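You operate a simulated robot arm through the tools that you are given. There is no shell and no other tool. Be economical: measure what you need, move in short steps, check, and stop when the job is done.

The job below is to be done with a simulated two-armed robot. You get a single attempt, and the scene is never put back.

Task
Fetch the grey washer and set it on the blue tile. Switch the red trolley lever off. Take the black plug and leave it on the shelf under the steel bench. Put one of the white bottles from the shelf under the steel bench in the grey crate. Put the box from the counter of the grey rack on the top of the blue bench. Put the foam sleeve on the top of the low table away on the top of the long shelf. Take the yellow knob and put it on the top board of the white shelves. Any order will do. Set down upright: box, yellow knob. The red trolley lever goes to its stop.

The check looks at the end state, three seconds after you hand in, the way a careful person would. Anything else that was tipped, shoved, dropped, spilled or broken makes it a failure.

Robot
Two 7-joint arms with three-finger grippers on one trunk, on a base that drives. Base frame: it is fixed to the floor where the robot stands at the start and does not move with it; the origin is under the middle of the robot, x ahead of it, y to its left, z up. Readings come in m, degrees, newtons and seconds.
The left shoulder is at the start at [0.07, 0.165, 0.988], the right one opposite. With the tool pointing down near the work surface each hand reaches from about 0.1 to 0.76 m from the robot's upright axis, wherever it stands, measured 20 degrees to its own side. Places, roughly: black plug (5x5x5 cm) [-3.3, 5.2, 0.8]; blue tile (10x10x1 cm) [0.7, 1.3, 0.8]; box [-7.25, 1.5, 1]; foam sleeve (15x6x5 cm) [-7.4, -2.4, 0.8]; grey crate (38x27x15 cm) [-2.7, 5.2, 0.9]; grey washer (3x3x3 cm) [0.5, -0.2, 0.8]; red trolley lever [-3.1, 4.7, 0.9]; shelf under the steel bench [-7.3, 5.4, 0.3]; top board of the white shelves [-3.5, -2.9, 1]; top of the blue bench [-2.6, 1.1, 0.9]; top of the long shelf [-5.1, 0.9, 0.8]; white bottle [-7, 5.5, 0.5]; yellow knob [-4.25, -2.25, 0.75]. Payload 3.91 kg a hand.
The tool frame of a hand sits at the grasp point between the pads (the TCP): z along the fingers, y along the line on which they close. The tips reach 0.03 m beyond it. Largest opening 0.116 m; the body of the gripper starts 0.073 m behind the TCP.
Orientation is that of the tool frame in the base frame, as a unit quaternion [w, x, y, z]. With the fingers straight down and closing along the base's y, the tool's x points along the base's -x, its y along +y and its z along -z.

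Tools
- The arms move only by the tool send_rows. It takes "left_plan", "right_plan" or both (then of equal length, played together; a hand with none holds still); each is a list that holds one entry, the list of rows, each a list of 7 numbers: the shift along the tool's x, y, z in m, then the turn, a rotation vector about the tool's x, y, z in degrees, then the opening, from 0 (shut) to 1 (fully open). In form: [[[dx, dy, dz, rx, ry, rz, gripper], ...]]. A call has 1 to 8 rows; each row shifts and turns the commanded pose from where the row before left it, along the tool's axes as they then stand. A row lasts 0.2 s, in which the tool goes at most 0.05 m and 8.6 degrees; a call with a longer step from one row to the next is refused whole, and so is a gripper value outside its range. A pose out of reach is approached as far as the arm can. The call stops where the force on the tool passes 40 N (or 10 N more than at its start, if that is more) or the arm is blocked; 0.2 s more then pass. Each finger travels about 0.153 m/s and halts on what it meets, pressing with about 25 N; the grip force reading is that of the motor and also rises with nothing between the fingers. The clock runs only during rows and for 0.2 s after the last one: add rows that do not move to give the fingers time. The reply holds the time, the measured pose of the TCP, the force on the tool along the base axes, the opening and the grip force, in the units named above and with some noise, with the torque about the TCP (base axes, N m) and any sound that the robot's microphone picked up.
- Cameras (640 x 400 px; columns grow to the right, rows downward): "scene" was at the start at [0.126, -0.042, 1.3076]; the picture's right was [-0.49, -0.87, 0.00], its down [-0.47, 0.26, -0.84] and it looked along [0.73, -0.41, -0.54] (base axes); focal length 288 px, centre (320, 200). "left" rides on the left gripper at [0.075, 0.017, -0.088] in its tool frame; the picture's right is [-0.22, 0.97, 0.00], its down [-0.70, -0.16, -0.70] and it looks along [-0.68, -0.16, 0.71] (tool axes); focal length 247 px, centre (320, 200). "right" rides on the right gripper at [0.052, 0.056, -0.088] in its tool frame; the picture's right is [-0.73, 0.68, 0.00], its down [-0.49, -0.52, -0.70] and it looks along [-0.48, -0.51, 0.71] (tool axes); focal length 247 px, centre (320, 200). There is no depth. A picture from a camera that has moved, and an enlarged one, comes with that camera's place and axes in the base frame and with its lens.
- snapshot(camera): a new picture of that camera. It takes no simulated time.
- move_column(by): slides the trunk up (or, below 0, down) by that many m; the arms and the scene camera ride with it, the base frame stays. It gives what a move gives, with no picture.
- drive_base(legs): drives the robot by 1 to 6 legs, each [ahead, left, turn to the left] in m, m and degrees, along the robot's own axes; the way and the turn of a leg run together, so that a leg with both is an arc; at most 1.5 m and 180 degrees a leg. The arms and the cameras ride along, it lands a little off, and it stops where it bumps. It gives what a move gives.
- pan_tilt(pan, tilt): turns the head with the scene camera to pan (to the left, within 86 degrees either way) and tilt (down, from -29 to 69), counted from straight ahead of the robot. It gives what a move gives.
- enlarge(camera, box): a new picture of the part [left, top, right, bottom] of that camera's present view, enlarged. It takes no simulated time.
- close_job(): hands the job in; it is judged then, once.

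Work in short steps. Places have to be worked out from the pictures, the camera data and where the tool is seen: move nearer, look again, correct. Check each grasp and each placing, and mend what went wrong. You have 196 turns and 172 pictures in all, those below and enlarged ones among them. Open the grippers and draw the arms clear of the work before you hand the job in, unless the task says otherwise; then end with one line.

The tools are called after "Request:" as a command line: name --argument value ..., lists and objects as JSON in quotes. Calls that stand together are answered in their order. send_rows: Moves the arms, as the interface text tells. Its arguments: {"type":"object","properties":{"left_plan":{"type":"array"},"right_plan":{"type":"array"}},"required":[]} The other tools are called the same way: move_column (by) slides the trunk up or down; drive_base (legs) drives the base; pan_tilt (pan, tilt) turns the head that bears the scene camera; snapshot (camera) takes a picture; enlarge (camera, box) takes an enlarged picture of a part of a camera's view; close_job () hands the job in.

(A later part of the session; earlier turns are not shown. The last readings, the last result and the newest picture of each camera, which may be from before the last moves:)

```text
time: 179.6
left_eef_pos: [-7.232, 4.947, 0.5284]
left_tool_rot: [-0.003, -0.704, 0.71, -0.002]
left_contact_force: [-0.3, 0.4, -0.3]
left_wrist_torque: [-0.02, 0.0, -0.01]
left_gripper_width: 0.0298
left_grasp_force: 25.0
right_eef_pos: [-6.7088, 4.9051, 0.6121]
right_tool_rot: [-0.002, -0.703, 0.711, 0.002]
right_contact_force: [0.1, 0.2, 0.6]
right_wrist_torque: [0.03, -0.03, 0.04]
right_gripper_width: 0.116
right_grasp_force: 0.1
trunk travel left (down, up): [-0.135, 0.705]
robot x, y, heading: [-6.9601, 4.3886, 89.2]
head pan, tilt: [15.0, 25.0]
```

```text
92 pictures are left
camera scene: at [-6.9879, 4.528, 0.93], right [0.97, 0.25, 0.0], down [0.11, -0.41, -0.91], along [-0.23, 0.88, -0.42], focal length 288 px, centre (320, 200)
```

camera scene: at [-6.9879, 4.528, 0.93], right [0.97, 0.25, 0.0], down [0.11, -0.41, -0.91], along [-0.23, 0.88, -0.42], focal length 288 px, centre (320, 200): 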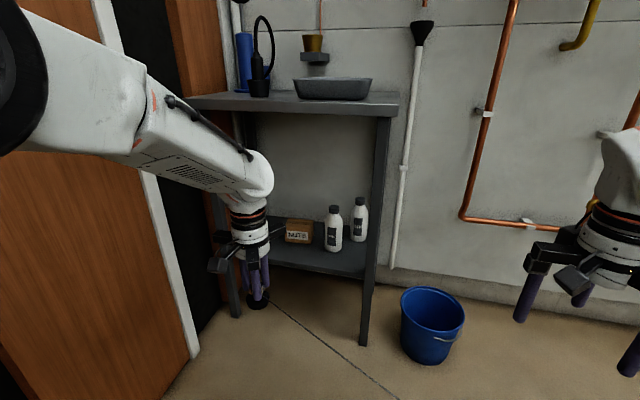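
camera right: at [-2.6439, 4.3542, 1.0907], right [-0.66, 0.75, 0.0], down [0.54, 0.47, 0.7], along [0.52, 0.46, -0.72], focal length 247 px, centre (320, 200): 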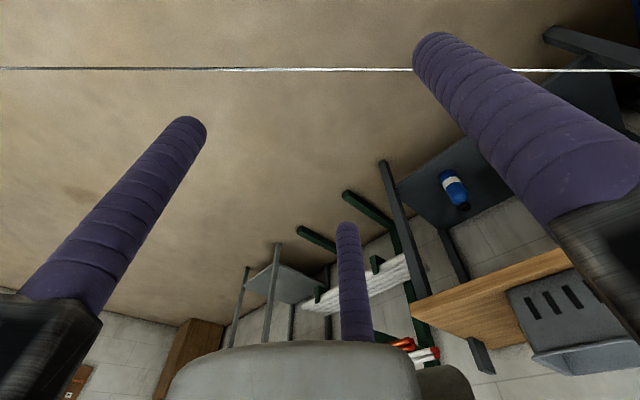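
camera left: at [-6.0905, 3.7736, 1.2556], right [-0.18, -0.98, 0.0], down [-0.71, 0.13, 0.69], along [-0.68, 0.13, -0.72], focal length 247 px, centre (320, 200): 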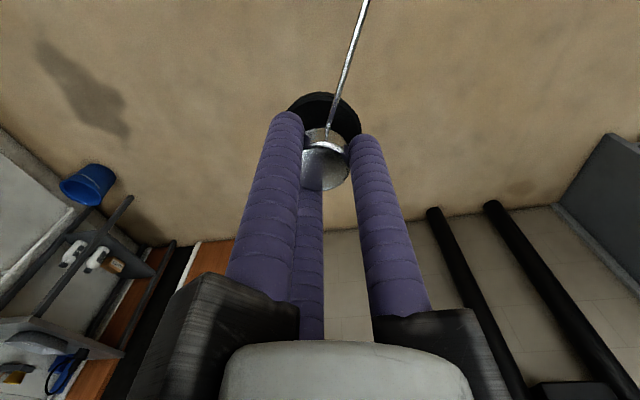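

Bottle 1 at (-7.17,5.42), body z 0.30-0.43. I tilt the right hand (smaller steps), and draw the left hand back out of the way.

Request:
send_rows --right_plan '[[[0, 0, 0, 0, -8.5, 0, 1], [0, 0, 0, 0, -8.5, 0, 0.9], [0, 0, 0, 0, -8.5, 0, 0.85], [0, 0, 0, 0, -8.5, 0, 0.85], [0, 0, 0, 0, -8.5, 0, 0.85], [0, 0, 0, 0, -8.5, 0, 0.85], [0, 0, 0, 0, -8.5, 0, 0.85], [0, 0, 0, 0, -5, 0, 0.85]]]' --left_plan '[[[0.02, 0.01, 0, 0, 0, 0, 0], [0.02, 0.01, 0, 0, 0, 0, 0], [0.02, 0.01, 0, 0, 0, 0, 0], [0.02, 0.01, 0, 0, 0, 0, 0], [0.02, 0.01, 0, 0, 0, 0, 0], [0.02, 0.01, 0, 0, 0, 0, 0], [0.02, 0, 0, 0, 0, 0, 0], [0, 0, 0, 0, 0, 0, 0]]]'

Request:
drive_base --legs '[[0.2, 0.1, 0]]'

Request:
snapshot --camera "scene"

```text
time: 181.4
left_eef_pos: [-7.2939, 4.809, 0.5204]
left_tool_rot: [-0.015, 0.707, -0.706, 0.025]
left_contact_force: [-0.2, -0.2, -0.2]
left_wrist_torque: [-0.04, -0.04, 0.0]
left_gripper_width: 0.0295
left_grasp_force: 25.5
left hand out of reach, approached as far as the arm can: row 7
right_eef_pos: [-6.7834, 4.9091, 0.6333]
right_tool_rot: [-0.395, 0.668, -0.537, -0.331]
right_contact_force: [-0.3, -0.3, -0.6]
right_wrist_torque: [0.01, 0.01, 0.01]
right_gripper_width: 0.0985
right_grasp_force: 0.1
right hand out of reach, approached as far as the arm can: row 5, 6, 7, 8
trunk travel left (down, up): [-0.135, 0.705]
robot x, y, heading: [-6.9595, 4.3881, 89.6]
head pan, tilt: [15.0, 25.0]
```

```text
time: 183.1
left_eef_pos: [-7.3889, 5.0235, 0.5209]
left_tool_rot: [-0.014, 0.708, -0.706, 0.025]
left_contact_force: [0.3, 0.4, -0.6]
left_wrist_torque: [0.02, 0.0, -0.01]
left_gripper_width: 0.0294
left_grasp_force: 25.0
right_eef_pos: [-6.8787, 5.123, 0.6337]
right_tool_rot: [-0.393, 0.67, -0.537, -0.33]
right_contact_force: [0.0, 0.1, -0.3]
right_wrist_torque: [0.0, -0.02, -0.03]
right_gripper_width: 0.0985
right_grasp_force: 0.1
trunk travel left (down, up): [-0.135, 0.705]
robot x, y, heading: [-7.0618, 4.5981, 89.5]
head pan, tilt: [15.0, 25.0]
```

```text
91 pictures are left
camera scene: at [-7.0809, 4.7422, 0.9329], right [0.97, 0.23, 0.0], down [0.09, -0.38, -0.92], along [-0.21, 0.89, -0.39], focal length 288 px, centre (320, 200)
```

scene: 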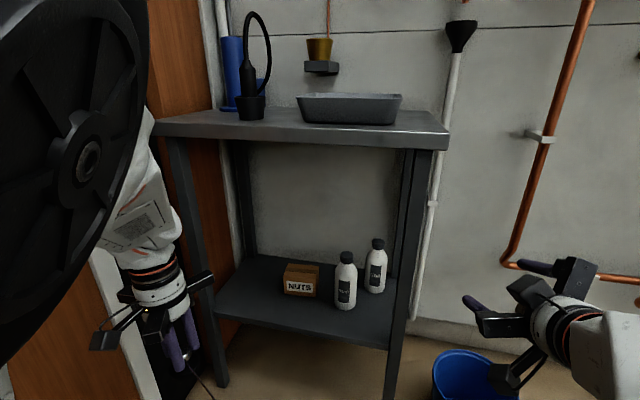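

The right hand's tilt was limited there; with the wrist more extended it should recover. I move it left 0.36 m and down 0.16 m in front of the bench.

Request:
send_rows --right_plan '[[[0.018, 0.045, 0.008, 0, 0, 0, 0.85], [0.018, 0.045, 0.008, 0, 0, 0, 0.85], [0.018, 0.045, 0.008, 0, 0, 0, 0.85], [0.018, 0.045, 0.008, 0, 0, 0, 0.85], [0.018, 0.045, 0.008, 0, 0, 0, 0.85], [0.018, 0.045, 0.008, 0, 0, 0, 0.85], [0.018, 0.045, 0.008, 0, 0, 0, 0.85], [0.018, 0.045, 0.008, 0, 0, 0, 0.85]]]'

Request:
snapshot --camera "scene"

```text
time: 184.9
left_eef_pos: [-7.3899, 5.0223, 0.5199]
left_tool_rot: [-0.015, 0.708, -0.706, 0.026]
left_contact_force: [0.1, -0.7, -1.4]
left_wrist_torque: [-0.02, 0.02, 0.01]
left_gripper_width: 0.0294
left_grasp_force: 24.9
right_eef_pos: [-7.2049, 5.0751, 0.4162]
right_tool_rot: [-0.394, 0.669, -0.537, -0.33]
right_contact_force: [-0.2, 0.4, -0.2]
right_wrist_torque: [-0.05, 0.04, 0.01]
right_gripper_width: 0.0988
right_grasp_force: 0.2
right hand out of reach, approached as far as the arm can: row 1
trunk travel left (down, up): [-0.135, 0.705]
robot x, y, heading: [-7.0559, 4.6019, 89.6]
head pan, tilt: [15.0, 25.0]
```

```text
90 pictures are left
camera scene: at [-7.0821, 4.7418, 0.9312], right [0.97, 0.25, 0.0], down [0.1, -0.4, -0.91], along [-0.22, 0.88, -0.41], focal length 288 px, centre (320, 200)
```

scene: 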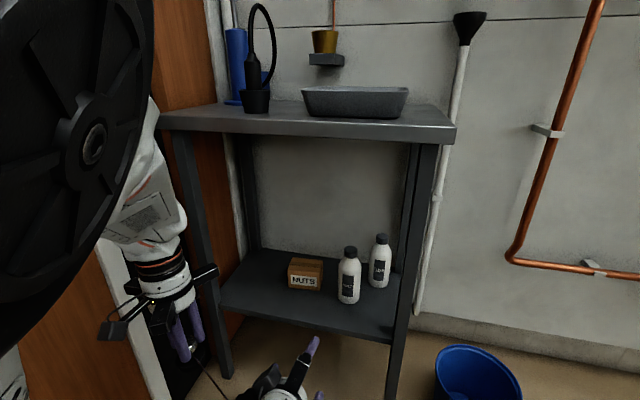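

The hand is now pointing forward, 28° down with a slight roll – usable. Bottle at (-7.162,5.407). I align sideways and lower slightly, then drive ahead 0.12 m.

Request:
send_rows --right_plan '[[[0.013, -0.019, 0.004, 0, 0, 0, 0.85], [0.013, -0.019, 0.004, 0, 0, 0, 0.85], [0, 0, 0, 0, 0, 0, 0.85]]]'

Request:
drive_base --legs '[[0.12, 0, 0]]'

Request:
pan_tilt --pan 5 --tilt 42

Request:
snapshot --camera "scene"

Request:
snapshot --camera "right"

```text
time: 185.7
left_eef_pos: [-7.3899, 5.0233, 0.5206]
left_tool_rot: [-0.015, 0.708, -0.705, 0.025]
left_contact_force: [0.5, 0.5, -1.7]
left_wrist_torque: [-0.04, -0.02, 0.0]
left_gripper_width: 0.0293
left_grasp_force: 25.0
right_eef_pos: [-7.1617, 5.0802, 0.4039]
right_tool_rot: [-0.399, 0.666, -0.536, -0.332]
right_contact_force: [-0.6, -0.3, 0.6]
right_wrist_torque: [0.03, 0.01, -0.03]
right_gripper_width: 0.0983
right_grasp_force: 0.0
trunk travel left (down, up): [-0.135, 0.705]
robot x, y, heading: [-7.056, 4.5992, 89.7]
head pan, tilt: [15.0, 25.0]
```

```text
time: 187.0
left_eef_pos: [-7.3896, 5.1419, 0.5206]
left_tool_rot: [-0.015, 0.709, -0.705, 0.025]
left_contact_force: [-0.3, -0.5, 0.4]
left_wrist_torque: [-0.03, -0.03, -0.01]
left_gripper_width: 0.0295
left_grasp_force: 25.0
right_eef_pos: [-7.1617, 5.198, 0.4042]
right_tool_rot: [-0.398, 0.667, -0.534, -0.334]
right_contact_force: [-0.4, -0.2, 0.2]
right_wrist_torque: [0.0, 0.05, 0.01]
right_gripper_width: 0.0986
right_grasp_force: 0.1
trunk travel left (down, up): [-0.135, 0.705]
robot x, y, heading: [-7.0577, 4.7259, 89.7]
head pan, tilt: [15.0, 25.0]
```

```text
time: 187.8
left_eef_pos: [-7.389, 5.143, 0.5178]
left_tool_rot: [-0.012, 0.708, -0.705, 0.029]
left_contact_force: [-0.7, 0.4, -0.4]
left_wrist_torque: [0.02, -0.01, 0.01]
left_gripper_width: 0.0294
left_grasp_force: 25.4
right_eef_pos: [-7.16, 5.1995, 0.4032]
right_tool_rot: [-0.398, 0.667, -0.534, -0.333]
right_contact_force: [0.3, 0.1, -0.6]
right_wrist_torque: [0.04, 0.03, 0.01]
right_gripper_width: 0.0988
right_grasp_force: 0.1
trunk travel left (down, up): [-0.135, 0.705]
robot x, y, heading: [-7.0541, 4.7243, 89.8]
head pan, tilt: [5.0, 42.0]
```

```text
89 pictures are left
camera scene: at [-7.0787, 4.8625, 0.9251], right [0.98, 0.22, 0.0], down [0.1, -0.46, -0.88], along [-0.2, 0.86, -0.47], focal length 288 px, centre (320, 200)
```

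scene: 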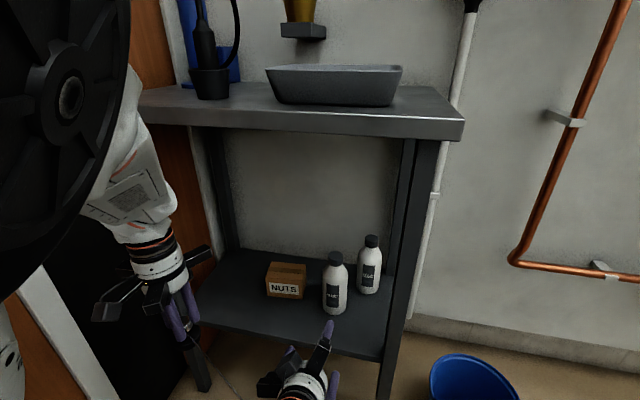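

```text
88 pictures are left
camera right: at [-7.2024, 5.0913, 0.3881], right [-0.82, 0.25, 0.52], down [0.42, -0.35, 0.84], along [0.39, 0.9, 0.18], focal length 247 px, centre (320, 200)
```

right: 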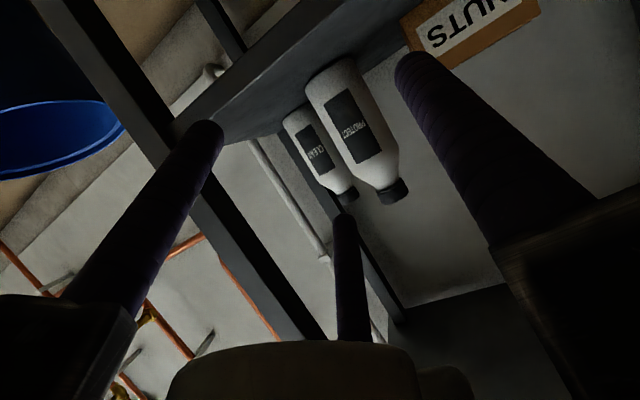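

The bottle lines up in x. The roll makes the lower/upper right fingers tight, so I untwist the roll 11°, open fully, and shift 17 mm right so the bottle sits between finger B and the other two.

Request:
send_rows --right_plan '[[[0, 0, 0, 0, 0, 5.65, 1], [0, 0, 0, 0, 0, 5.65, 1], [0.009, -0.017, 0.005, 0, 0, 0, 1], [0, 0, 0, 0, 0, 0, 1]]]'

Request:
snapshot --camera "right"

```text
time: 188.2
left_eef_pos: [-7.3903, 5.1402, 0.5136]
left_tool_rot: [-0.01, 0.71, -0.703, 0.033]
left_contact_force: [-0.4, 0.8, 0.1]
left_wrist_torque: [-0.01, -0.01, -0.01]
left_gripper_width: 0.0292
left_grasp_force: 24.7
right_eef_pos: [-7.0887, 5.2799, 0.5014]
right_tool_rot: [-0.549, 0.57, -0.491, -0.365]
right_contact_force: [0.4, -0.9, 0.2]
right_wrist_torque: [-0.05, 0.01, -0.01]
right_gripper_width: 0.1161
right_grasp_force: 0.1
right hand out of reach, approached as far as the arm can: row 2
trunk travel left (down, up): [-0.135, 0.705]
robot x, y, heading: [-7.0581, 4.719, 89.7]
head pan, tilt: [5.0, 42.0]
stopped in row 2 (right hand): the force on the tool passed its limit at 93 N (the readings are from after the stop); the commanded pose is now the measured one
```

```text
87 pictures are left
camera right: at [-7.1395, 5.1893, 0.4491], right [-0.84, 0.18, 0.52], down [0.29, -0.66, 0.7], along [0.46, 0.73, 0.5], focal length 247 px, centre (320, 200)
```

right: 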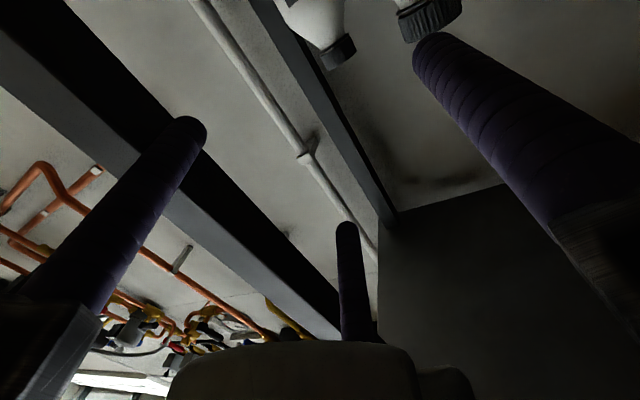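

The arm jumped unexpectedly with a force spike. I check the scene at once.

Request:
snapshot --camera "scene"

```text
86 pictures are left
camera scene: at [-7.0747, 4.8592, 0.916], right [0.99, 0.17, 0.0], down [0.1, -0.55, -0.83], along [-0.14, 0.82, -0.55], focal length 288 px, centre (320, 200)
```

scene: 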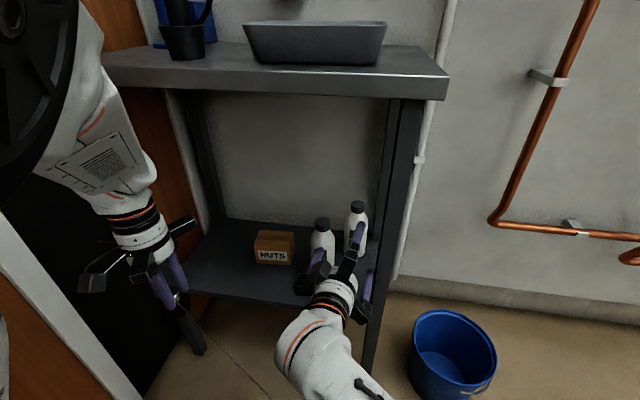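

Nothing was displaced. The right arm is awkward cross-body, so I will place the plug first with the left hand and then take the bottle with the left. I draw the right hand back and to the right.

Request:
send_rows --right_plan '[[[0, 0, -0.04, 0, 0, 0, 1], [0, 0, -0.04, 0, 0, 0, 1], [0, 0, -0.04, 0, 0, 0, 1], [0, 0, -0.04, 0, 0, 0, 1], [0, -0.045, 0, 0, 0, 0, 1], [0, -0.045, 0, 0, 0, 0, 1], [0, -0.045, 0, 0, 0, 0, 1], [0, -0.045, 0, 0, 0, 0, 1]]]'

Request:
snapshot --camera "scene"

```text
time: 189.2
left_eef_pos: [-7.39, 5.1401, 0.5111]
left_tool_rot: [-0.008, 0.711, -0.703, 0.035]
left_contact_force: [0.2, -0.4, -0.7]
left_wrist_torque: [-0.03, 0.0, -0.01]
left_gripper_width: 0.0293
left_grasp_force: 24.6
right_eef_pos: [-7.0807, 5.1614, 0.5631]
right_tool_rot: [0.627, -0.521, 0.447, 0.367]
right_contact_force: [-0.2, 0.4, 0.6]
right_wrist_torque: [-0.01, -0.02, -0.04]
right_gripper_width: 0.116
right_grasp_force: 0.0
trunk travel left (down, up): [-0.135, 0.705]
robot x, y, heading: [-7.0592, 4.7247, 89.7]
head pan, tilt: [5.0, 42.0]
stopped in row 4 (right hand): the arm was blocked; the commanded pose is now the measured one
```

```text
85 pictures are left
camera scene: at [-7.0711, 4.8569, 0.9092], right [0.99, 0.13, 0.0], down [0.08, -0.62, -0.78], along [-0.1, 0.77, -0.63], focal length 288 px, centre (320, 200)
```

scene: 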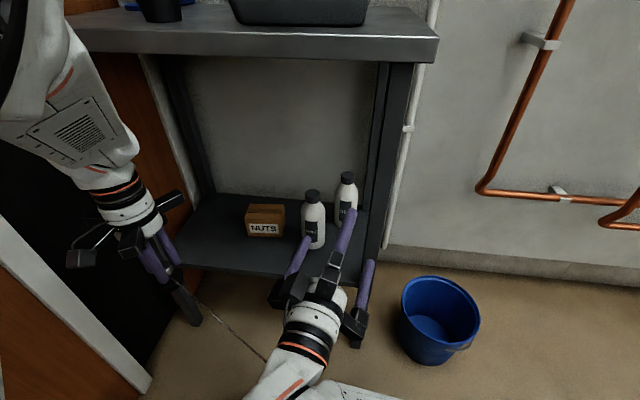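

The right arm is blocked by its own posture. I back the base 0.25 m to get free space and then move the right hand to its own side.

Request:
drive_base --legs '[[-0.25, 0, 0]]'

Request:
send_rows --right_plan '[[[0, -0.045, 0, 0, 0, 0, 1], [0, -0.045, 0, 0, 0, 0, 1], [0, -0.045, 0, 0, 0, 0, 1], [0, -0.045, 0, 0, 0, 0, 1], [0, -0.045, 0, 0, 0, 0, 1], [0, -0.045, 0, 0, 0, 0, 1]]]'

```text
time: 191.1
left_eef_pos: [-7.392, 4.8907, 0.512]
left_tool_rot: [-0.008, 0.712, -0.702, 0.035]
left_contact_force: [0.8, -0.7, -0.7]
left_wrist_torque: [-0.01, 0.02, 0.03]
left_gripper_width: 0.0293
left_grasp_force: 25.1
right_eef_pos: [-7.0827, 4.9141, 0.5621]
right_tool_rot: [0.627, -0.522, 0.447, 0.367]
right_contact_force: [0.0, 0.8, 0.4]
right_wrist_torque: [0.0, 0.0, 0.0]
right_gripper_width: 0.116
right_grasp_force: 0.1
trunk travel left (down, up): [-0.135, 0.705]
robot x, y, heading: [-7.0566, 4.4752, 89.9]
head pan, tilt: [5.0, 42.0]
```

```text
time: 192.4
left_eef_pos: [-7.3921, 4.8911, 0.5117]
left_tool_rot: [-0.008, 0.711, -0.702, 0.035]
left_contact_force: [-0.2, -0.8, -1.7]
left_wrist_torque: [-0.01, -0.03, -0.04]
left_gripper_width: 0.0293
left_grasp_force: 25.2
right_eef_pos: [-6.9913, 4.9685, 0.6449]
right_tool_rot: [0.627, -0.521, 0.448, 0.366]
right_contact_force: [-0.3, 0.0, 0.1]
right_wrist_torque: [0.02, 0.04, -0.01]
right_gripper_width: 0.1161
right_grasp_force: 0.1
right hand out of reach, approached as far as the arm can: row 2, 3, 4, 5, 6
trunk travel left (down, up): [-0.135, 0.705]
robot x, y, heading: [-7.0592, 4.4746, 89.9]
head pan, tilt: [5.0, 42.0]
```

I rotate the right hand back toward vertical, which should free it.

Request:
send_rows --right_plan '[[[0, 0, 0, -2.1, 8.2, 0.65, 1], [0, 0, 0, -2.1, 8.2, 0.65, 1], [0, 0, 0, -2.1, 8.2, 0.65, 1], [0, 0, 0, -2.1, 8.2, 0.65, 1], [0, 0, 0, -2.1, 8.2, 0.65, 1], [0, 0, 0, -2.1, 8.2, 0.65, 1], [0, 0, 0, -2.1, 8.2, 0.65, 1], [0, 0, 0, -2.1, 8.2, 0.65, 1]]]'

Request:
send_rows --right_plan '[[[0, 0, 0, -2.1, 8.2, 0.65, 1], [0, 0, 0, -2.1, 8.2, 0.65, 1], [0, 0, 0, -2.1, 8.2, 0.65, 1], [0, -0.045, 0, 0, 0, 0, 1], [0, -0.045, 0, 0, 0, 0, 1], [0, -0.045, 0, 0, 0, 0, 1], [0, -0.045, 0, 0, 0, 0, 1], [0, -0.045, 0, 0, 0, 0, 1]]]'

Request:
snapshot --camera "scene"

```text
time: 193.4
left_eef_pos: [-7.3916, 4.8896, 0.5105]
left_tool_rot: [-0.008, 0.711, -0.703, 0.036]
left_contact_force: [-0.4, 0.2, 0.5]
left_wrist_torque: [-0.01, 0.02, -0.01]
left_gripper_width: 0.0295
left_grasp_force: 24.8
right_eef_pos: [-6.9556, 4.9822, 0.6189]
right_tool_rot: [-0.523, 0.609, -0.556, -0.215]
right_contact_force: [0.0, 0.3, 0.0]
right_wrist_torque: [0.02, -0.01, 0.01]
right_gripper_width: 0.116
right_grasp_force: 0.1
right hand out of reach, approached as far as the arm can: row 4
trunk travel left (down, up): [-0.135, 0.705]
robot x, y, heading: [-7.0588, 4.4766, 89.9]
head pan, tilt: [5.0, 42.0]
stopped in row 4 (right hand): the arm was blocked; the commanded pose is now the measured one
```

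```text
time: 193.9
left_eef_pos: [-7.3914, 4.8905, 0.5114]
left_tool_rot: [-0.008, 0.711, -0.702, 0.037]
left_contact_force: [-0.4, 0.6, -1.0]
left_wrist_torque: [-0.03, -0.04, -0.04]
left_gripper_width: 0.0294
left_grasp_force: 25.1
right_eef_pos: [-6.9193, 4.9923, 0.6021]
right_tool_rot: [-0.529, 0.608, -0.577, -0.133]
right_contact_force: [0.3, -0.1, 0.5]
right_wrist_torque: [0.02, 0.0, -0.01]
right_gripper_width: 0.1163
right_grasp_force: 0.1
right hand out of reach, approached as far as the arm can: row 1, 2
trunk travel left (down, up): [-0.135, 0.705]
robot x, y, heading: [-7.0562, 4.4705, 90.0]
head pan, tilt: [5.0, 42.0]
stopped in row 2 (right hand): the arm was blocked; the commanded pose is now the measured one
```

```text
84 pictures are left
camera scene: at [-7.0678, 4.6083, 0.9029], right [0.99, 0.1, 0.0], down [0.07, -0.67, -0.74], along [-0.08, 0.73, -0.68], focal length 288 px, centre (320, 200)
```

scene: 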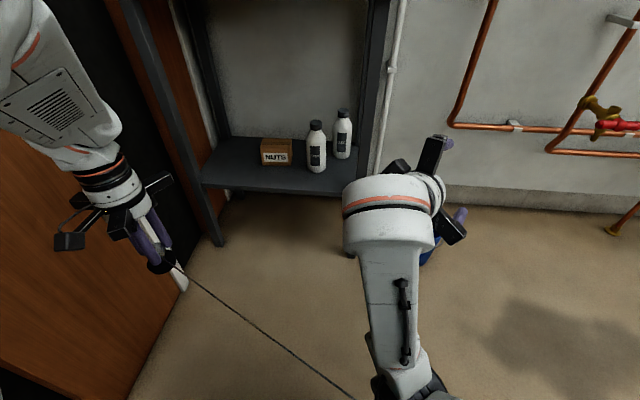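

The right arm's elbow is folded low. I move the hand up and right to unfold it.

Request:
send_rows --right_plan '[[[-0.0157, -0.0445, 0.0013, 0, 0, 0, 1], [-0.0157, -0.0445, 0.0013, 0, 0, 0, 1], [-0.0157, -0.0445, 0.0013, 0, 0, 0, 1], [-0.0157, -0.0445, 0.0013, 0, 0, 0, 1], [-0.0157, -0.0445, 0.0013, 0, 0, 0, 1], [-0.0157, -0.0445, 0.0013, 0, 0, 0, 1]]]'

```text
time: 195.3
left_eef_pos: [-7.3903, 4.8899, 0.5113]
left_tool_rot: [-0.009, 0.711, -0.702, 0.036]
left_contact_force: [0.1, -0.1, 0.2]
left_wrist_torque: [-0.02, 0.0, -0.01]
left_gripper_width: 0.0295
left_grasp_force: 25.4
right_eef_pos: [-6.9191, 4.9917, 0.6017]
right_tool_rot: [-0.528, 0.609, -0.577, -0.133]
right_contact_force: [-0.3, 0.4, 0.1]
right_wrist_torque: [-0.01, 0.01, 0.0]
right_gripper_width: 0.116
right_grasp_force: 0.1
right hand out of reach, approached as far as the arm can: row 1, 2, 3, 4, 5, 6
trunk travel left (down, up): [-0.135, 0.705]
robot x, y, heading: [-7.0553, 4.474, 90.2]
head pan, tilt: [5.0, 42.0]
```

No motion that way. I try extending forward and down instead.

Request:
send_rows --right_plan '[[[0, 0, 0.04, 0, 0, 0, 1], [0, 0, 0.04, 0, 0, 0, 1], [0, 0, 0.04, 0, 0, 0, 1], [0, 0, 0.04, 0, 0, 0, 1]]]'

Request:
send_rows --right_plan '[[[0, 0, 0, 0, 8, 0, 1], [0, 0, 0, 0, 8, 0, 1], [0, 0, 0, 0, 8, 0, 1], [0, 0, 0, 0, 8, 0, 1]]]'

```text
time: 196.3
left_eef_pos: [-7.391, 4.8917, 0.5112]
left_tool_rot: [-0.008, 0.711, -0.702, 0.035]
left_contact_force: [-0.2, -0.5, -1.1]
left_wrist_torque: [0.0, -0.03, 0.0]
left_gripper_width: 0.0292
left_grasp_force: 25.1
right_eef_pos: [-6.8694, 5.0992, 0.536]
right_tool_rot: [-0.527, 0.609, -0.578, -0.134]
right_contact_force: [-1.1, 0.4, 0.3]
right_wrist_torque: [0.01, -0.02, 0.01]
right_gripper_width: 0.1159
right_grasp_force: 0.0
right hand out of reach, approached as far as the arm can: row 1, 2
trunk travel left (down, up): [-0.135, 0.705]
robot x, y, heading: [-7.0533, 4.4714, 89.8]
head pan, tilt: [5.0, 42.0]
```

```text
time: 197.3
left_eef_pos: [-7.3906, 4.8911, 0.5119]
left_tool_rot: [-0.007, 0.711, -0.702, 0.036]
left_contact_force: [-0.9, 0.9, 0.5]
left_wrist_torque: [-0.03, 0.01, -0.03]
left_gripper_width: 0.0293
left_grasp_force: 25.1
right_eef_pos: [-6.887, 5.1976, 0.4375]
right_tool_rot: [0.372, -0.624, 0.687, -0.017]
right_contact_force: [1.3, -0.1, -0.7]
right_wrist_torque: [-0.01, -0.04, -0.05]
right_gripper_width: 0.116
right_grasp_force: 0.1
right hand out of reach, approached as far as the arm can: row 1, 2, 3, 4
trunk travel left (down, up): [-0.135, 0.705]
robot x, y, heading: [-7.057, 4.4783, 89.8]
head pan, tilt: [5.0, 42.0]
```

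It unfolds. I back up a little more and finish turning the right hand to vertical.

Request:
drive_base --legs '[[-0.2, 0, 0]]'

Request:
send_rows --right_plan '[[[0, 0, 0, -5.4, 5, -0.8, 1], [0, 0, 0, -5.4, 5, -0.8, 1], [0, 0, 0, -5.4, 5, -0.8, 1], [0, 0, 0, -5.4, 5, -0.8, 1], [0, 0, 0, -5.4, 5, -0.8, 1], [0, 0, 0, -5.4, 5, -0.8, 1], [0, 0, 0, 0, 0, 0, 1]]]'

Request:
snapshot --camera "scene"

```text
time: 198.9
left_eef_pos: [-7.3899, 4.696, 0.5102]
left_tool_rot: [-0.009, 0.709, -0.704, 0.036]
left_contact_force: [-0.2, 0.5, 0.1]
left_wrist_torque: [-0.01, 0.02, -0.04]
left_gripper_width: 0.0294
left_grasp_force: 24.7
right_eef_pos: [-6.8838, 5.0004, 0.4385]
right_tool_rot: [0.374, -0.622, 0.688, -0.016]
right_contact_force: [0.7, -0.8, 0.2]
right_wrist_torque: [0.03, 0.0, 0.02]
right_gripper_width: 0.1158
right_grasp_force: 0.0
trunk travel left (down, up): [-0.135, 0.705]
robot x, y, heading: [-7.0576, 4.2782, 89.7]
head pan, tilt: [5.0, 42.0]
```

```text
time: 200.5
left_eef_pos: [-7.3897, 4.6966, 0.5094]
left_tool_rot: [-0.008, 0.709, -0.704, 0.037]
left_contact_force: [-0.3, 0.1, 0.3]
left_wrist_torque: [0.02, 0.03, 0.02]
left_gripper_width: 0.0292
left_grasp_force: 25.0
right_eef_pos: [-6.8833, 4.9997, 0.4383]
right_tool_rot: [-0.003, -0.703, 0.711, 0.002]
right_contact_force: [0.5, -0.6, -0.8]
right_wrist_torque: [0.0, -0.03, -0.02]
right_gripper_width: 0.1162
right_grasp_force: 0.0
right hand out of reach, approached as far as the arm can: row 1
trunk travel left (down, up): [-0.135, 0.705]
robot x, y, heading: [-7.0586, 4.2723, 89.6]
head pan, tilt: [5.0, 42.0]
```

```text
83 pictures are left
camera scene: at [-7.0672, 4.4114, 0.903], right [1.0, 0.09, 0.0], down [0.06, -0.67, -0.74], along [-0.07, 0.73, -0.68], focal length 288 px, centre (320, 200)
```

scene: 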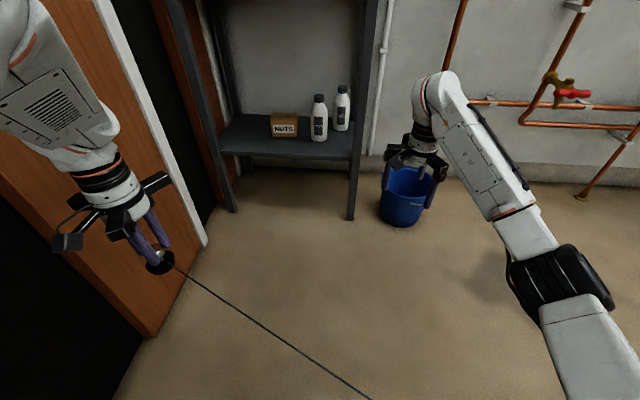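

Both arms are fine now. I retract the right hand to its side, and extend the left hand forward before tilting it 45°.

Request:
send_rows --left_plan '[[[-0.04, -0.01, 0, 0, 0, 0, 0], [-0.04, -0.01, 0, 0, 0, 0, 0], [-0.04, -0.01, 0, 0, 0, 0, 0], [-0.04, -0.01, 0, 0, 0, 0, 0], [0, 0, 0, 0, 0, 0, 0]]]' --right_plan '[[[0.04, -0.02, -0.02, 0, 0, 0, 1], [0.04, -0.02, -0.02, 0, 0, 0, 1], [0.04, -0.02, -0.02, 0, 0, 0, 1], [0.04, -0.02, -0.02, 0, 0, 0, 1], [0.04, -0.02, -0.02, 0, 0, 0, 1]]]'

Request:
send_rows --left_plan '[[[0, 0, 0, 0, -7.5, 0, 0], [0, 0, 0, 0, -7.5, 0, 0], [0, 0, 0, 0, -7.5, 0, 0], [0, 0, 0, 0, -7.5, 0, 0], [0, 0, 0, 0, -7.5, 0, 0], [0, 0, 0, 0, -7.5, 0, 0], [0, 0, 0, 0, 0, 0, 0]]]'

```text
time: 201.7
left_eef_pos: [-7.3513, 4.8556, 0.5067]
left_tool_rot: [-0.009, 0.709, -0.705, 0.036]
left_contact_force: [0.5, 0.2, -1.0]
left_wrist_torque: [-0.01, -0.03, 0.04]
left_gripper_width: 0.0295
left_grasp_force: 24.9
right_eef_pos: [-6.7859, 4.797, 0.541]
right_tool_rot: [-0.002, -0.702, 0.712, 0.0]
right_contact_force: [0.2, 0.3, -1.2]
right_wrist_torque: [0.02, 0.0, 0.03]
right_gripper_width: 0.1161
right_grasp_force: 0.0
trunk travel left (down, up): [-0.135, 0.705]
robot x, y, heading: [-7.0573, 4.2745, 89.7]
head pan, tilt: [5.0, 42.0]
```

```text
time: 203.3
left_eef_pos: [-7.3428, 4.8545, 0.5038]
left_tool_rot: [-0.253, 0.677, -0.663, -0.193]
left_contact_force: [0.6, 0.5, -0.4]
left_wrist_torque: [0.0, 0.0, 0.02]
left_gripper_width: 0.0293
left_grasp_force: 25.3
left hand out of reach, approached as far as the arm can: row 6
right_eef_pos: [-6.787, 4.7968, 0.5405]
right_tool_rot: [-0.002, -0.702, 0.712, 0.001]
right_contact_force: [-0.2, 0.1, -0.4]
right_wrist_torque: [-0.02, 0.01, 0.0]
right_gripper_width: 0.1162
right_grasp_force: 0.0
trunk travel left (down, up): [-0.135, 0.705]
robot x, y, heading: [-7.0579, 4.279, 89.4]
head pan, tilt: [5.0, 42.0]
```

The left tool now points 53° down-forward. I drive ahead 0.40 m so that the plug enters under the bench top above the shelf's free left front strip.

Request:
drive_base --legs '[[0.4, 0.02, 0]]'

Request:
snapshot --camera "scene"

Request:
snapshot --camera "left"

```text
time: 205.8
left_eef_pos: [-7.3625, 5.2514, 0.5047]
left_tool_rot: [-0.252, 0.678, -0.663, -0.193]
left_contact_force: [0.0, 0.7, -1.0]
left_wrist_torque: [0.04, -0.02, -0.03]
left_gripper_width: 0.0295
left_grasp_force: 24.8
right_eef_pos: [-6.8066, 5.1944, 0.5404]
right_tool_rot: [-0.002, -0.703, 0.711, 0.0]
right_contact_force: [-0.7, -0.1, 0.3]
right_wrist_torque: [-0.01, 0.04, 0.03]
right_gripper_width: 0.116
right_grasp_force: 0.1
trunk travel left (down, up): [-0.135, 0.705]
robot x, y, heading: [-7.0774, 4.6728, 89.6]
head pan, tilt: [5.0, 42.0]
```

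```text
82 pictures are left
camera scene: at [-7.0848, 4.8089, 0.9038], right [1.0, 0.08, 0.0], down [0.06, -0.67, -0.74], along [-0.06, 0.74, -0.67], focal length 288 px, centre (320, 200)
```

scene: 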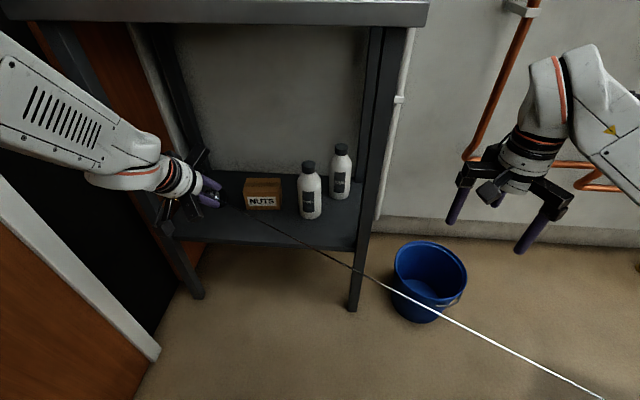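

```text
81 pictures are left
camera left: at [-7.3823, 5.1382, 0.5281], right [-0.98, 0.19, 0.05], down [0.08, 0.14, 0.99], along [0.18, 0.97, -0.15], focal length 247 px, centre (320, 200)
```

left: 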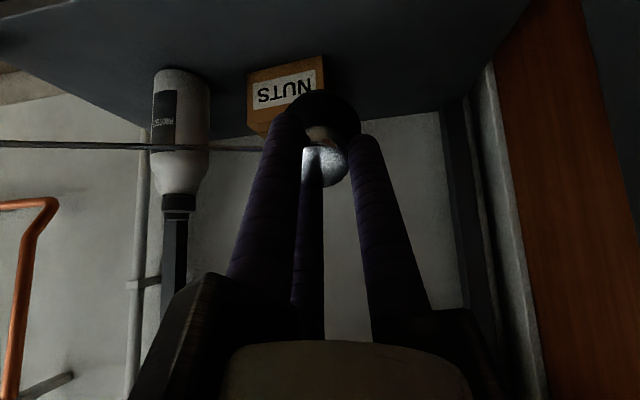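

The plug hangs over the shelf in front of/left of the NUTS box. I lower it toward the shelf.

Request:
send_rows --left_plan '[[[0.009, 0.003, 0.037, 0, 0, 0, 0], [0.009, 0.003, 0.037, 0, 0, 0, 0], [0.009, 0.003, 0.037, 0, 0, 0, 0], [0.005, 0.001, 0.015, 0, 0, 0, 0], [0, 0, 0, 0, 0, 0, 0]]]'

Request:
enlarge --camera "scene" --box '[140, 130, 300, 270]'

```text
time: 207.0
left_eef_pos: [-7.3634, 5.3009, 0.3816]
left_tool_rot: [-0.252, 0.678, -0.663, -0.193]
left_contact_force: [0.6, -0.3, 0.0]
left_wrist_torque: [-0.03, 0.01, -0.01]
left_gripper_width: 0.0294
left_grasp_force: 25.3
right_eef_pos: [-6.806, 5.1957, 0.5399]
right_tool_rot: [-0.002, -0.704, 0.711, 0.001]
right_contact_force: [0.8, 0.3, -0.3]
right_wrist_torque: [0.0, 0.0, 0.0]
right_gripper_width: 0.1159
right_grasp_force: 0.1
trunk travel left (down, up): [-0.135, 0.705]
robot x, y, heading: [-7.0782, 4.6747, 90.2]
head pan, tilt: [5.0, 42.0]
```

```text
2.86 times, centred on (220, 200) of scene
camera zoom: at [-7.0849, 4.8089, 0.9038], right [1.0, 0.08, 0.0], down [0.06, -0.67, -0.74], along [-0.06, 0.74, -0.67], focal length 822 px, centre (606, 200)
```

zoom: 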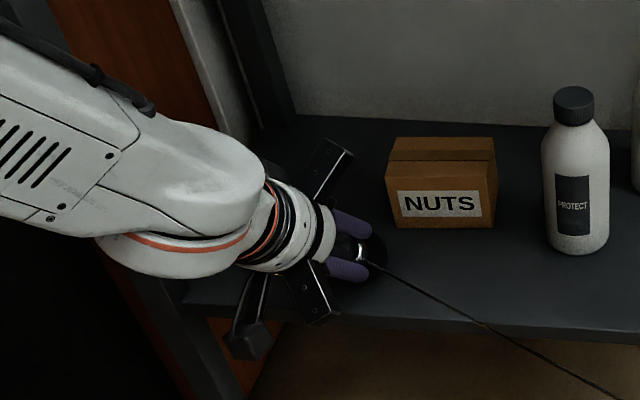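

Close to the shelf. I go 3 cm further in and down gently.

Request:
send_rows --left_plan '[[[-0.012, 0, 0.009, 0, 0, 0, 0], [-0.012, 0, 0.009, 0, 0, 0, 0], [0.004, 0.001, 0.005, 0, 0, 0, 0], [0.004, 0.001, 0.005, 0, 0, 0, 0], [0.003, 0, 0.004, 0, 0, 0, 0], [0, 0, 0, 0, 0, 0, 0]]]'

Request:
enlarge --camera "scene" --box '[140, 130, 300, 270]'

```text
time: 208.1
left_eef_pos: [-7.3618, 5.3346, 0.3783]
left_tool_rot: [-0.259, 0.676, -0.661, -0.198]
left_contact_force: [2.1, -7.7, 20.7]
left_wrist_torque: [-0.15, -0.11, -0.05]
left_gripper_width: 0.0302
left_grasp_force: 25.5
right_eef_pos: [-6.8062, 5.194, 0.5414]
right_tool_rot: [-0.002, -0.703, 0.711, 0.002]
right_contact_force: [1.0, 0.5, 0.5]
right_wrist_torque: [0.01, -0.01, 0.01]
right_gripper_width: 0.1162
right_grasp_force: 0.0
trunk travel left (down, up): [-0.135, 0.705]
robot x, y, heading: [-7.0762, 4.6712, 89.5]
head pan, tilt: [5.0, 42.0]
stopped in row 5 (left hand): the force on the tool passed its limit at 42 N (the readings are from after the stop); the commanded pose is now the measured one
```

```text
2.86 times, centred on (220, 200) of scene
camera zoom: at [-7.084, 4.8065, 0.9041], right [1.0, 0.08, 0.0], down [0.06, -0.67, -0.74], along [-0.06, 0.74, -0.67], focal length 822 px, centre (606, 200)
```

zoom: 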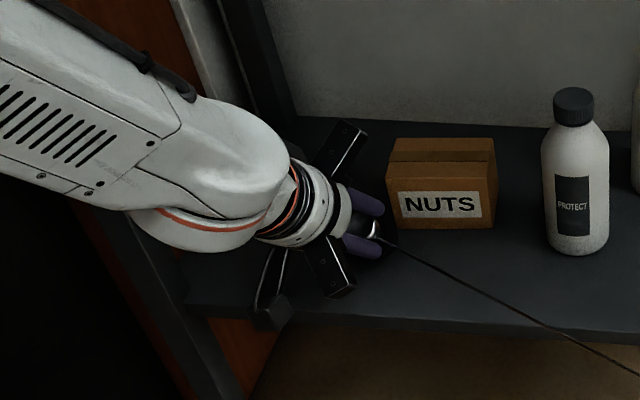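

Plug touches the shelf. I ease the pressure, open slightly, then withdraw back along the tool axis.

Request:
send_rows --left_plan '[[[-0.001, 0, -0.003, 0, 0, 0, 0], [0, 0, 0, 0, 0, 0, 0.3], [0, 0, 0, 0, 0, 0, 0.4], [0, 0, 0, 0, 0, 0, 0.42], [0, 0, 0, 0, 0, 0, 0.42]]]'

Request:
send_rows --left_plan '[[[0, 0, -0.02, 0, 0, 0, 0.42], [0, 0, -0.03, 0, 0, 0, 0.42], [0, 0, -0.04, 0, 0, 0, 0.42], [0, 0, -0.04, 0, 0, 0, 0.42], [0, 0, 0, 0, 0, 0, 0.42]]]'

Request:
enlarge --camera "scene" --box '[140, 130, 300, 270]'

```text
time: 209.3
left_eef_pos: [-7.3624, 5.3326, 0.3767]
left_tool_rot: [-0.257, 0.676, -0.662, -0.196]
left_contact_force: [-1.4, -0.1, -0.3]
left_wrist_torque: [0.03, 0.02, -0.04]
left_gripper_width: 0.0487
left_grasp_force: 0.1
right_eef_pos: [-6.806, 5.195, 0.5403]
right_tool_rot: [-0.002, -0.703, 0.711, 0.001]
right_contact_force: [0.1, 1.2, -0.2]
right_wrist_torque: [-0.01, -0.03, 0.01]
right_gripper_width: 0.1162
right_grasp_force: 0.0
trunk travel left (down, up): [-0.135, 0.705]
robot x, y, heading: [-7.0782, 4.6728, 89.7]
head pan, tilt: [5.0, 42.0]
```

```text
time: 210.5
left_eef_pos: [-7.3723, 5.2563, 0.478]
left_tool_rot: [-0.257, 0.676, -0.662, -0.196]
left_contact_force: [0.7, 0.5, 0.2]
left_wrist_torque: [-0.01, 0.01, -0.01]
left_gripper_width: 0.0487
left_grasp_force: 0.1
right_eef_pos: [-6.8053, 5.1959, 0.5407]
right_tool_rot: [-0.002, -0.704, 0.711, 0.0]
right_contact_force: [-0.2, -0.5, 0.9]
right_wrist_torque: [0.01, -0.03, 0.01]
right_gripper_width: 0.1161
right_grasp_force: 0.1
trunk travel left (down, up): [-0.135, 0.705]
robot x, y, heading: [-7.076, 4.6724, 89.7]
head pan, tilt: [5.0, 42.0]
```

```text
2.86 times, centred on (220, 200) of scene
camera zoom: at [-7.0847, 4.8084, 0.9038], right [1.0, 0.08, 0.0], down [0.06, -0.67, -0.74], along [-0.06, 0.74, -0.67], focal length 822 px, centre (606, 200)
```

zoom: 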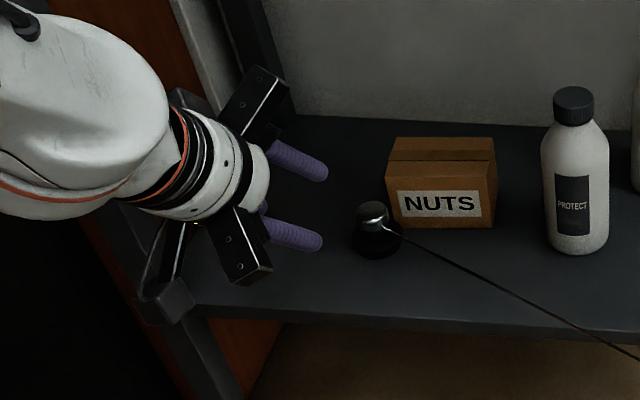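

The plug stands on the shelf. Now the bottle with the left hand: I back out 0.3 m and 0.2 m to the right, then tilt the left hand further to ~60°.

Request:
drive_base --legs '[[-0.3, 0, 0], [0, -0.2, 0]]'

Request:
send_rows --left_plan '[[[0, 0, 0.04, 0, 0, 0, 0.6], [0, 0, 0.04, 0, 0, 0, 0.8], [0, 0, 0.03, 0, -6, 0, 1], [0, 0, 0.03, 0, -6, 0, 1], [0, 0, 0, 0, -6, 0, 1], [0, 0, 0, 0, -6, 0, 1], [0, 0, 0, 0, 0, 0, 1]]]'

Request:
snapshot --camera "scene"

```text
time: 213.7
left_eef_pos: [-7.1782, 4.9513, 0.4787]
left_tool_rot: [-0.257, 0.675, -0.663, -0.196]
left_contact_force: [0.2, 0.6, 0.4]
left_wrist_torque: [-0.03, 0.0, 0.01]
left_gripper_width: 0.0485
left_grasp_force: 0.1
right_eef_pos: [-6.6128, 4.8888, 0.5413]
right_tool_rot: [-0.002, -0.703, 0.711, 0.0]
right_contact_force: [0.5, -0.9, 0.7]
right_wrist_torque: [0.0, 0.01, -0.02]
right_gripper_width: 0.116
right_grasp_force: 0.0
trunk travel left (down, up): [-0.135, 0.705]
robot x, y, heading: [-6.8836, 4.3696, 89.7]
head pan, tilt: [5.0, 42.0]
```

```text
time: 215.3
left_eef_pos: [-7.1696, 5.0398, 0.3694]
left_tool_rot: [-0.39, 0.62, -0.595, -0.332]
left_contact_force: [-0.8, -0.4, -0.5]
left_wrist_torque: [0.0, 0.01, 0.0]
left_gripper_width: 0.1158
left_grasp_force: 0.1
right_eef_pos: [-6.6122, 4.8877, 0.541]
right_tool_rot: [-0.003, -0.702, 0.712, 0.0]
right_contact_force: [-0.2, -0.7, -0.2]
right_wrist_torque: [0.05, 0.0, 0.0]
right_gripper_width: 0.1161
right_grasp_force: 0.1
trunk travel left (down, up): [-0.135, 0.705]
robot x, y, heading: [-6.8853, 4.3707, 89.5]
head pan, tilt: [5.0, 42.0]
```

```text
77 pictures are left
camera scene: at [-6.8931, 4.5028, 0.9038], right [1.0, 0.08, 0.0], down [0.05, -0.67, -0.74], along [-0.06, 0.74, -0.67], focal length 288 px, centre (320, 200)
```

scene: 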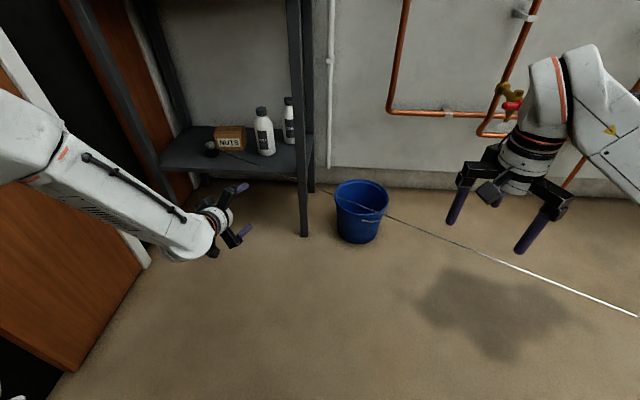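

Good pose. I adjust x/z for the bottle and drive ahead 0.2 m, then check the wrist camera.

Request:
send_rows --left_plan '[[[-0.021, -0.027, -0.011, 0, 0, 0, 1], [0, 0, 0, 0, 0, 0, 1]]]'

Request:
drive_base --legs '[[0.2, 0, 0]]'

Request:
snapshot --camera "left"

Request:
enlarge --camera "scene" --box '[140, 100, 340, 240]'

```text
time: 215.9
left_eef_pos: [-7.1408, 5.0398, 0.3964]
left_tool_rot: [-0.389, 0.62, -0.595, -0.332]
left_contact_force: [0.2, 0.2, 0.5]
left_wrist_torque: [0.0, -0.01, 0.03]
left_gripper_width: 0.116
left_grasp_force: 0.2
right_eef_pos: [-6.6126, 4.8873, 0.542]
right_tool_rot: [-0.002, -0.702, 0.712, 0.001]
right_contact_force: [1.0, -0.4, 0.5]
right_wrist_torque: [0.01, 0.01, 0.0]
right_gripper_width: 0.1162
right_grasp_force: 0.1
trunk travel left (down, up): [-0.135, 0.705]
robot x, y, heading: [-6.8859, 4.3707, 89.7]
head pan, tilt: [5.0, 42.0]
```

```text
time: 217.5
left_eef_pos: [-7.1352, 5.2478, 0.3967]
left_tool_rot: [-0.39, 0.618, -0.597, -0.331]
left_contact_force: [-0.1, -0.2, 0.9]
left_wrist_torque: [0.0, -0.01, 0.01]
left_gripper_width: 0.1161
left_grasp_force: 0.0
right_eef_pos: [-6.608, 5.093, 0.5408]
right_tool_rot: [-0.002, -0.7, 0.714, 0.0]
right_contact_force: [0.9, 0.2, -0.1]
right_wrist_torque: [0.01, -0.01, 0.01]
right_gripper_width: 0.1158
right_grasp_force: 0.1
trunk travel left (down, up): [-0.135, 0.705]
robot x, y, heading: [-6.8827, 4.5732, 89.2]
head pan, tilt: [5.0, 42.0]
```

```text
76 pictures are left
camera left: at [-7.1525, 5.1342, 0.3706], right [-0.99, 0.12, 0.11], down [0.07, -0.28, 0.96], along [0.15, 0.95, 0.27], focal length 247 px, centre (320, 200)
```

left: 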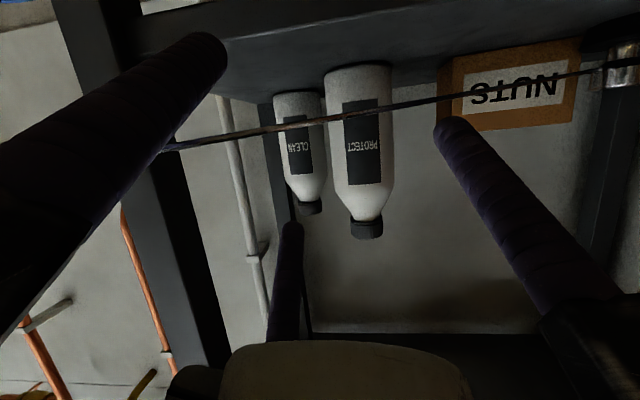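

```text
2.86 times, centred on (240, 170) of scene
camera zoom: at [-6.8902, 4.7086, 0.9038], right [1.0, 0.07, 0.0], down [0.05, -0.67, -0.74], along [-0.06, 0.74, -0.67], focal length 822 px, centre (549, 286)
```

zoom: 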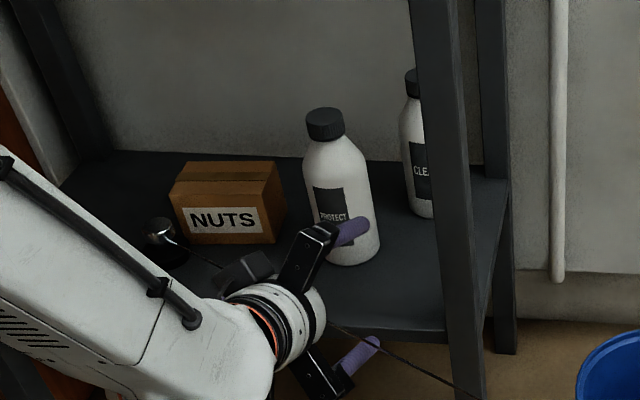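

Bottle axis at x≈-7.160. I shift 9 mm left and advance 0.14 m so the fingers straddle the bottle.

Request:
send_rows --left_plan '[[[0, 0.009, 0, 0, 0, 0, 1], [-0.0168, 0, 0.0308, 0, 0, 0, 1], [-0.0168, 0, 0.0308, 0, 0, 0, 1], [-0.0168, 0, 0.0308, 0, 0, 0, 1], [-0.014, 0, 0.026, 0, 0, 0, 1], [0, 0, 0, 0, 0, 0, 1]]]'

Request:
snapshot --camera "left"

Request:
enlarge --camera "scene" --box '[180, 90, 320, 210]'

```text
time: 218.9
left_eef_pos: [-7.1408, 5.3821, 0.3954]
left_tool_rot: [-0.39, 0.618, -0.597, -0.331]
left_contact_force: [-0.2, 0.6, -0.3]
left_wrist_torque: [0.03, 0.0, -0.03]
left_gripper_width: 0.1162
left_grasp_force: 0.0
right_eef_pos: [-6.6067, 5.0934, 0.5412]
right_tool_rot: [-0.002, -0.7, 0.714, 0.0]
right_contact_force: [0.0, 0.0, 0.6]
right_wrist_torque: [-0.04, 0.01, -0.02]
right_gripper_width: 0.116
right_grasp_force: 0.1
trunk travel left (down, up): [-0.135, 0.705]
robot x, y, heading: [-6.8833, 4.5717, 89.4]
head pan, tilt: [5.0, 42.0]
```

```text
74 pictures are left
camera left: at [-7.1579, 5.2695, 0.3694], right [-0.99, 0.12, 0.11], down [0.07, -0.28, 0.96], along [0.15, 0.95, 0.27], focal length 247 px, centre (320, 200)
```

left: 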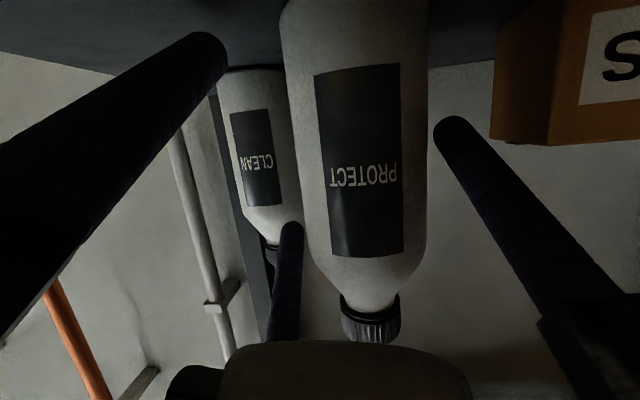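

```text
3.33 times, centred on (250, 150) of scene
camera zoom: at [-6.8902, 4.7086, 0.9038], right [1.0, 0.07, 0.0], down [0.05, -0.67, -0.74], along [-0.06, 0.74, -0.67], focal length 958 px, centre (553, 367)
```

zoom: 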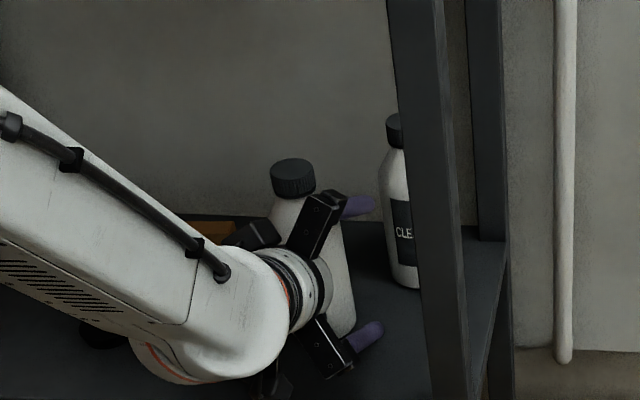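

The bottle is between the fingers. I close.

Request:
send_rows --left_plan '[[[0, 0, 0, 0, 0, 0, 0.8], [0, 0, 0, 0, 0, 0, 0.6], [0, 0, 0, 0, 0, 0, 0.4], [0, 0, 0, 0, 0, 0, 0.2], [0, 0, 0, 0, 0, 0, 0], [0, 0, 0, 0, 0, 0, 0]]]'

Request:
snapshot --camera "left"

```text
time: 220.3
left_eef_pos: [-7.1414, 5.3828, 0.3978]
left_tool_rot: [-0.391, 0.618, -0.596, -0.332]
left_contact_force: [-5.3, 5.1, 12.6]
left_wrist_torque: [0.52, 1.0, -0.15]
left_gripper_width: 0.0906
left_grasp_force: 25.0
right_eef_pos: [-6.608, 5.0925, 0.5421]
right_tool_rot: [-0.002, -0.7, 0.714, 0.001]
right_contact_force: [0.1, 0.4, -0.1]
right_wrist_torque: [0.02, 0.01, -0.01]
right_gripper_width: 0.116
right_grasp_force: 0.1
trunk travel left (down, up): [-0.135, 0.705]
robot x, y, heading: [-6.8835, 4.5767, 89.2]
head pan, tilt: [5.0, 42.0]
```

```text
72 pictures are left
camera left: at [-7.1581, 5.2697, 0.3715], right [-0.99, 0.12, 0.11], down [0.07, -0.29, 0.96], along [0.15, 0.95, 0.27], focal length 247 px, centre (320, 200)
```

left: 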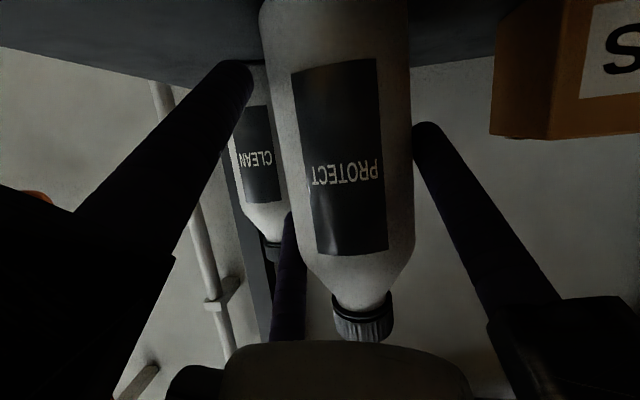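

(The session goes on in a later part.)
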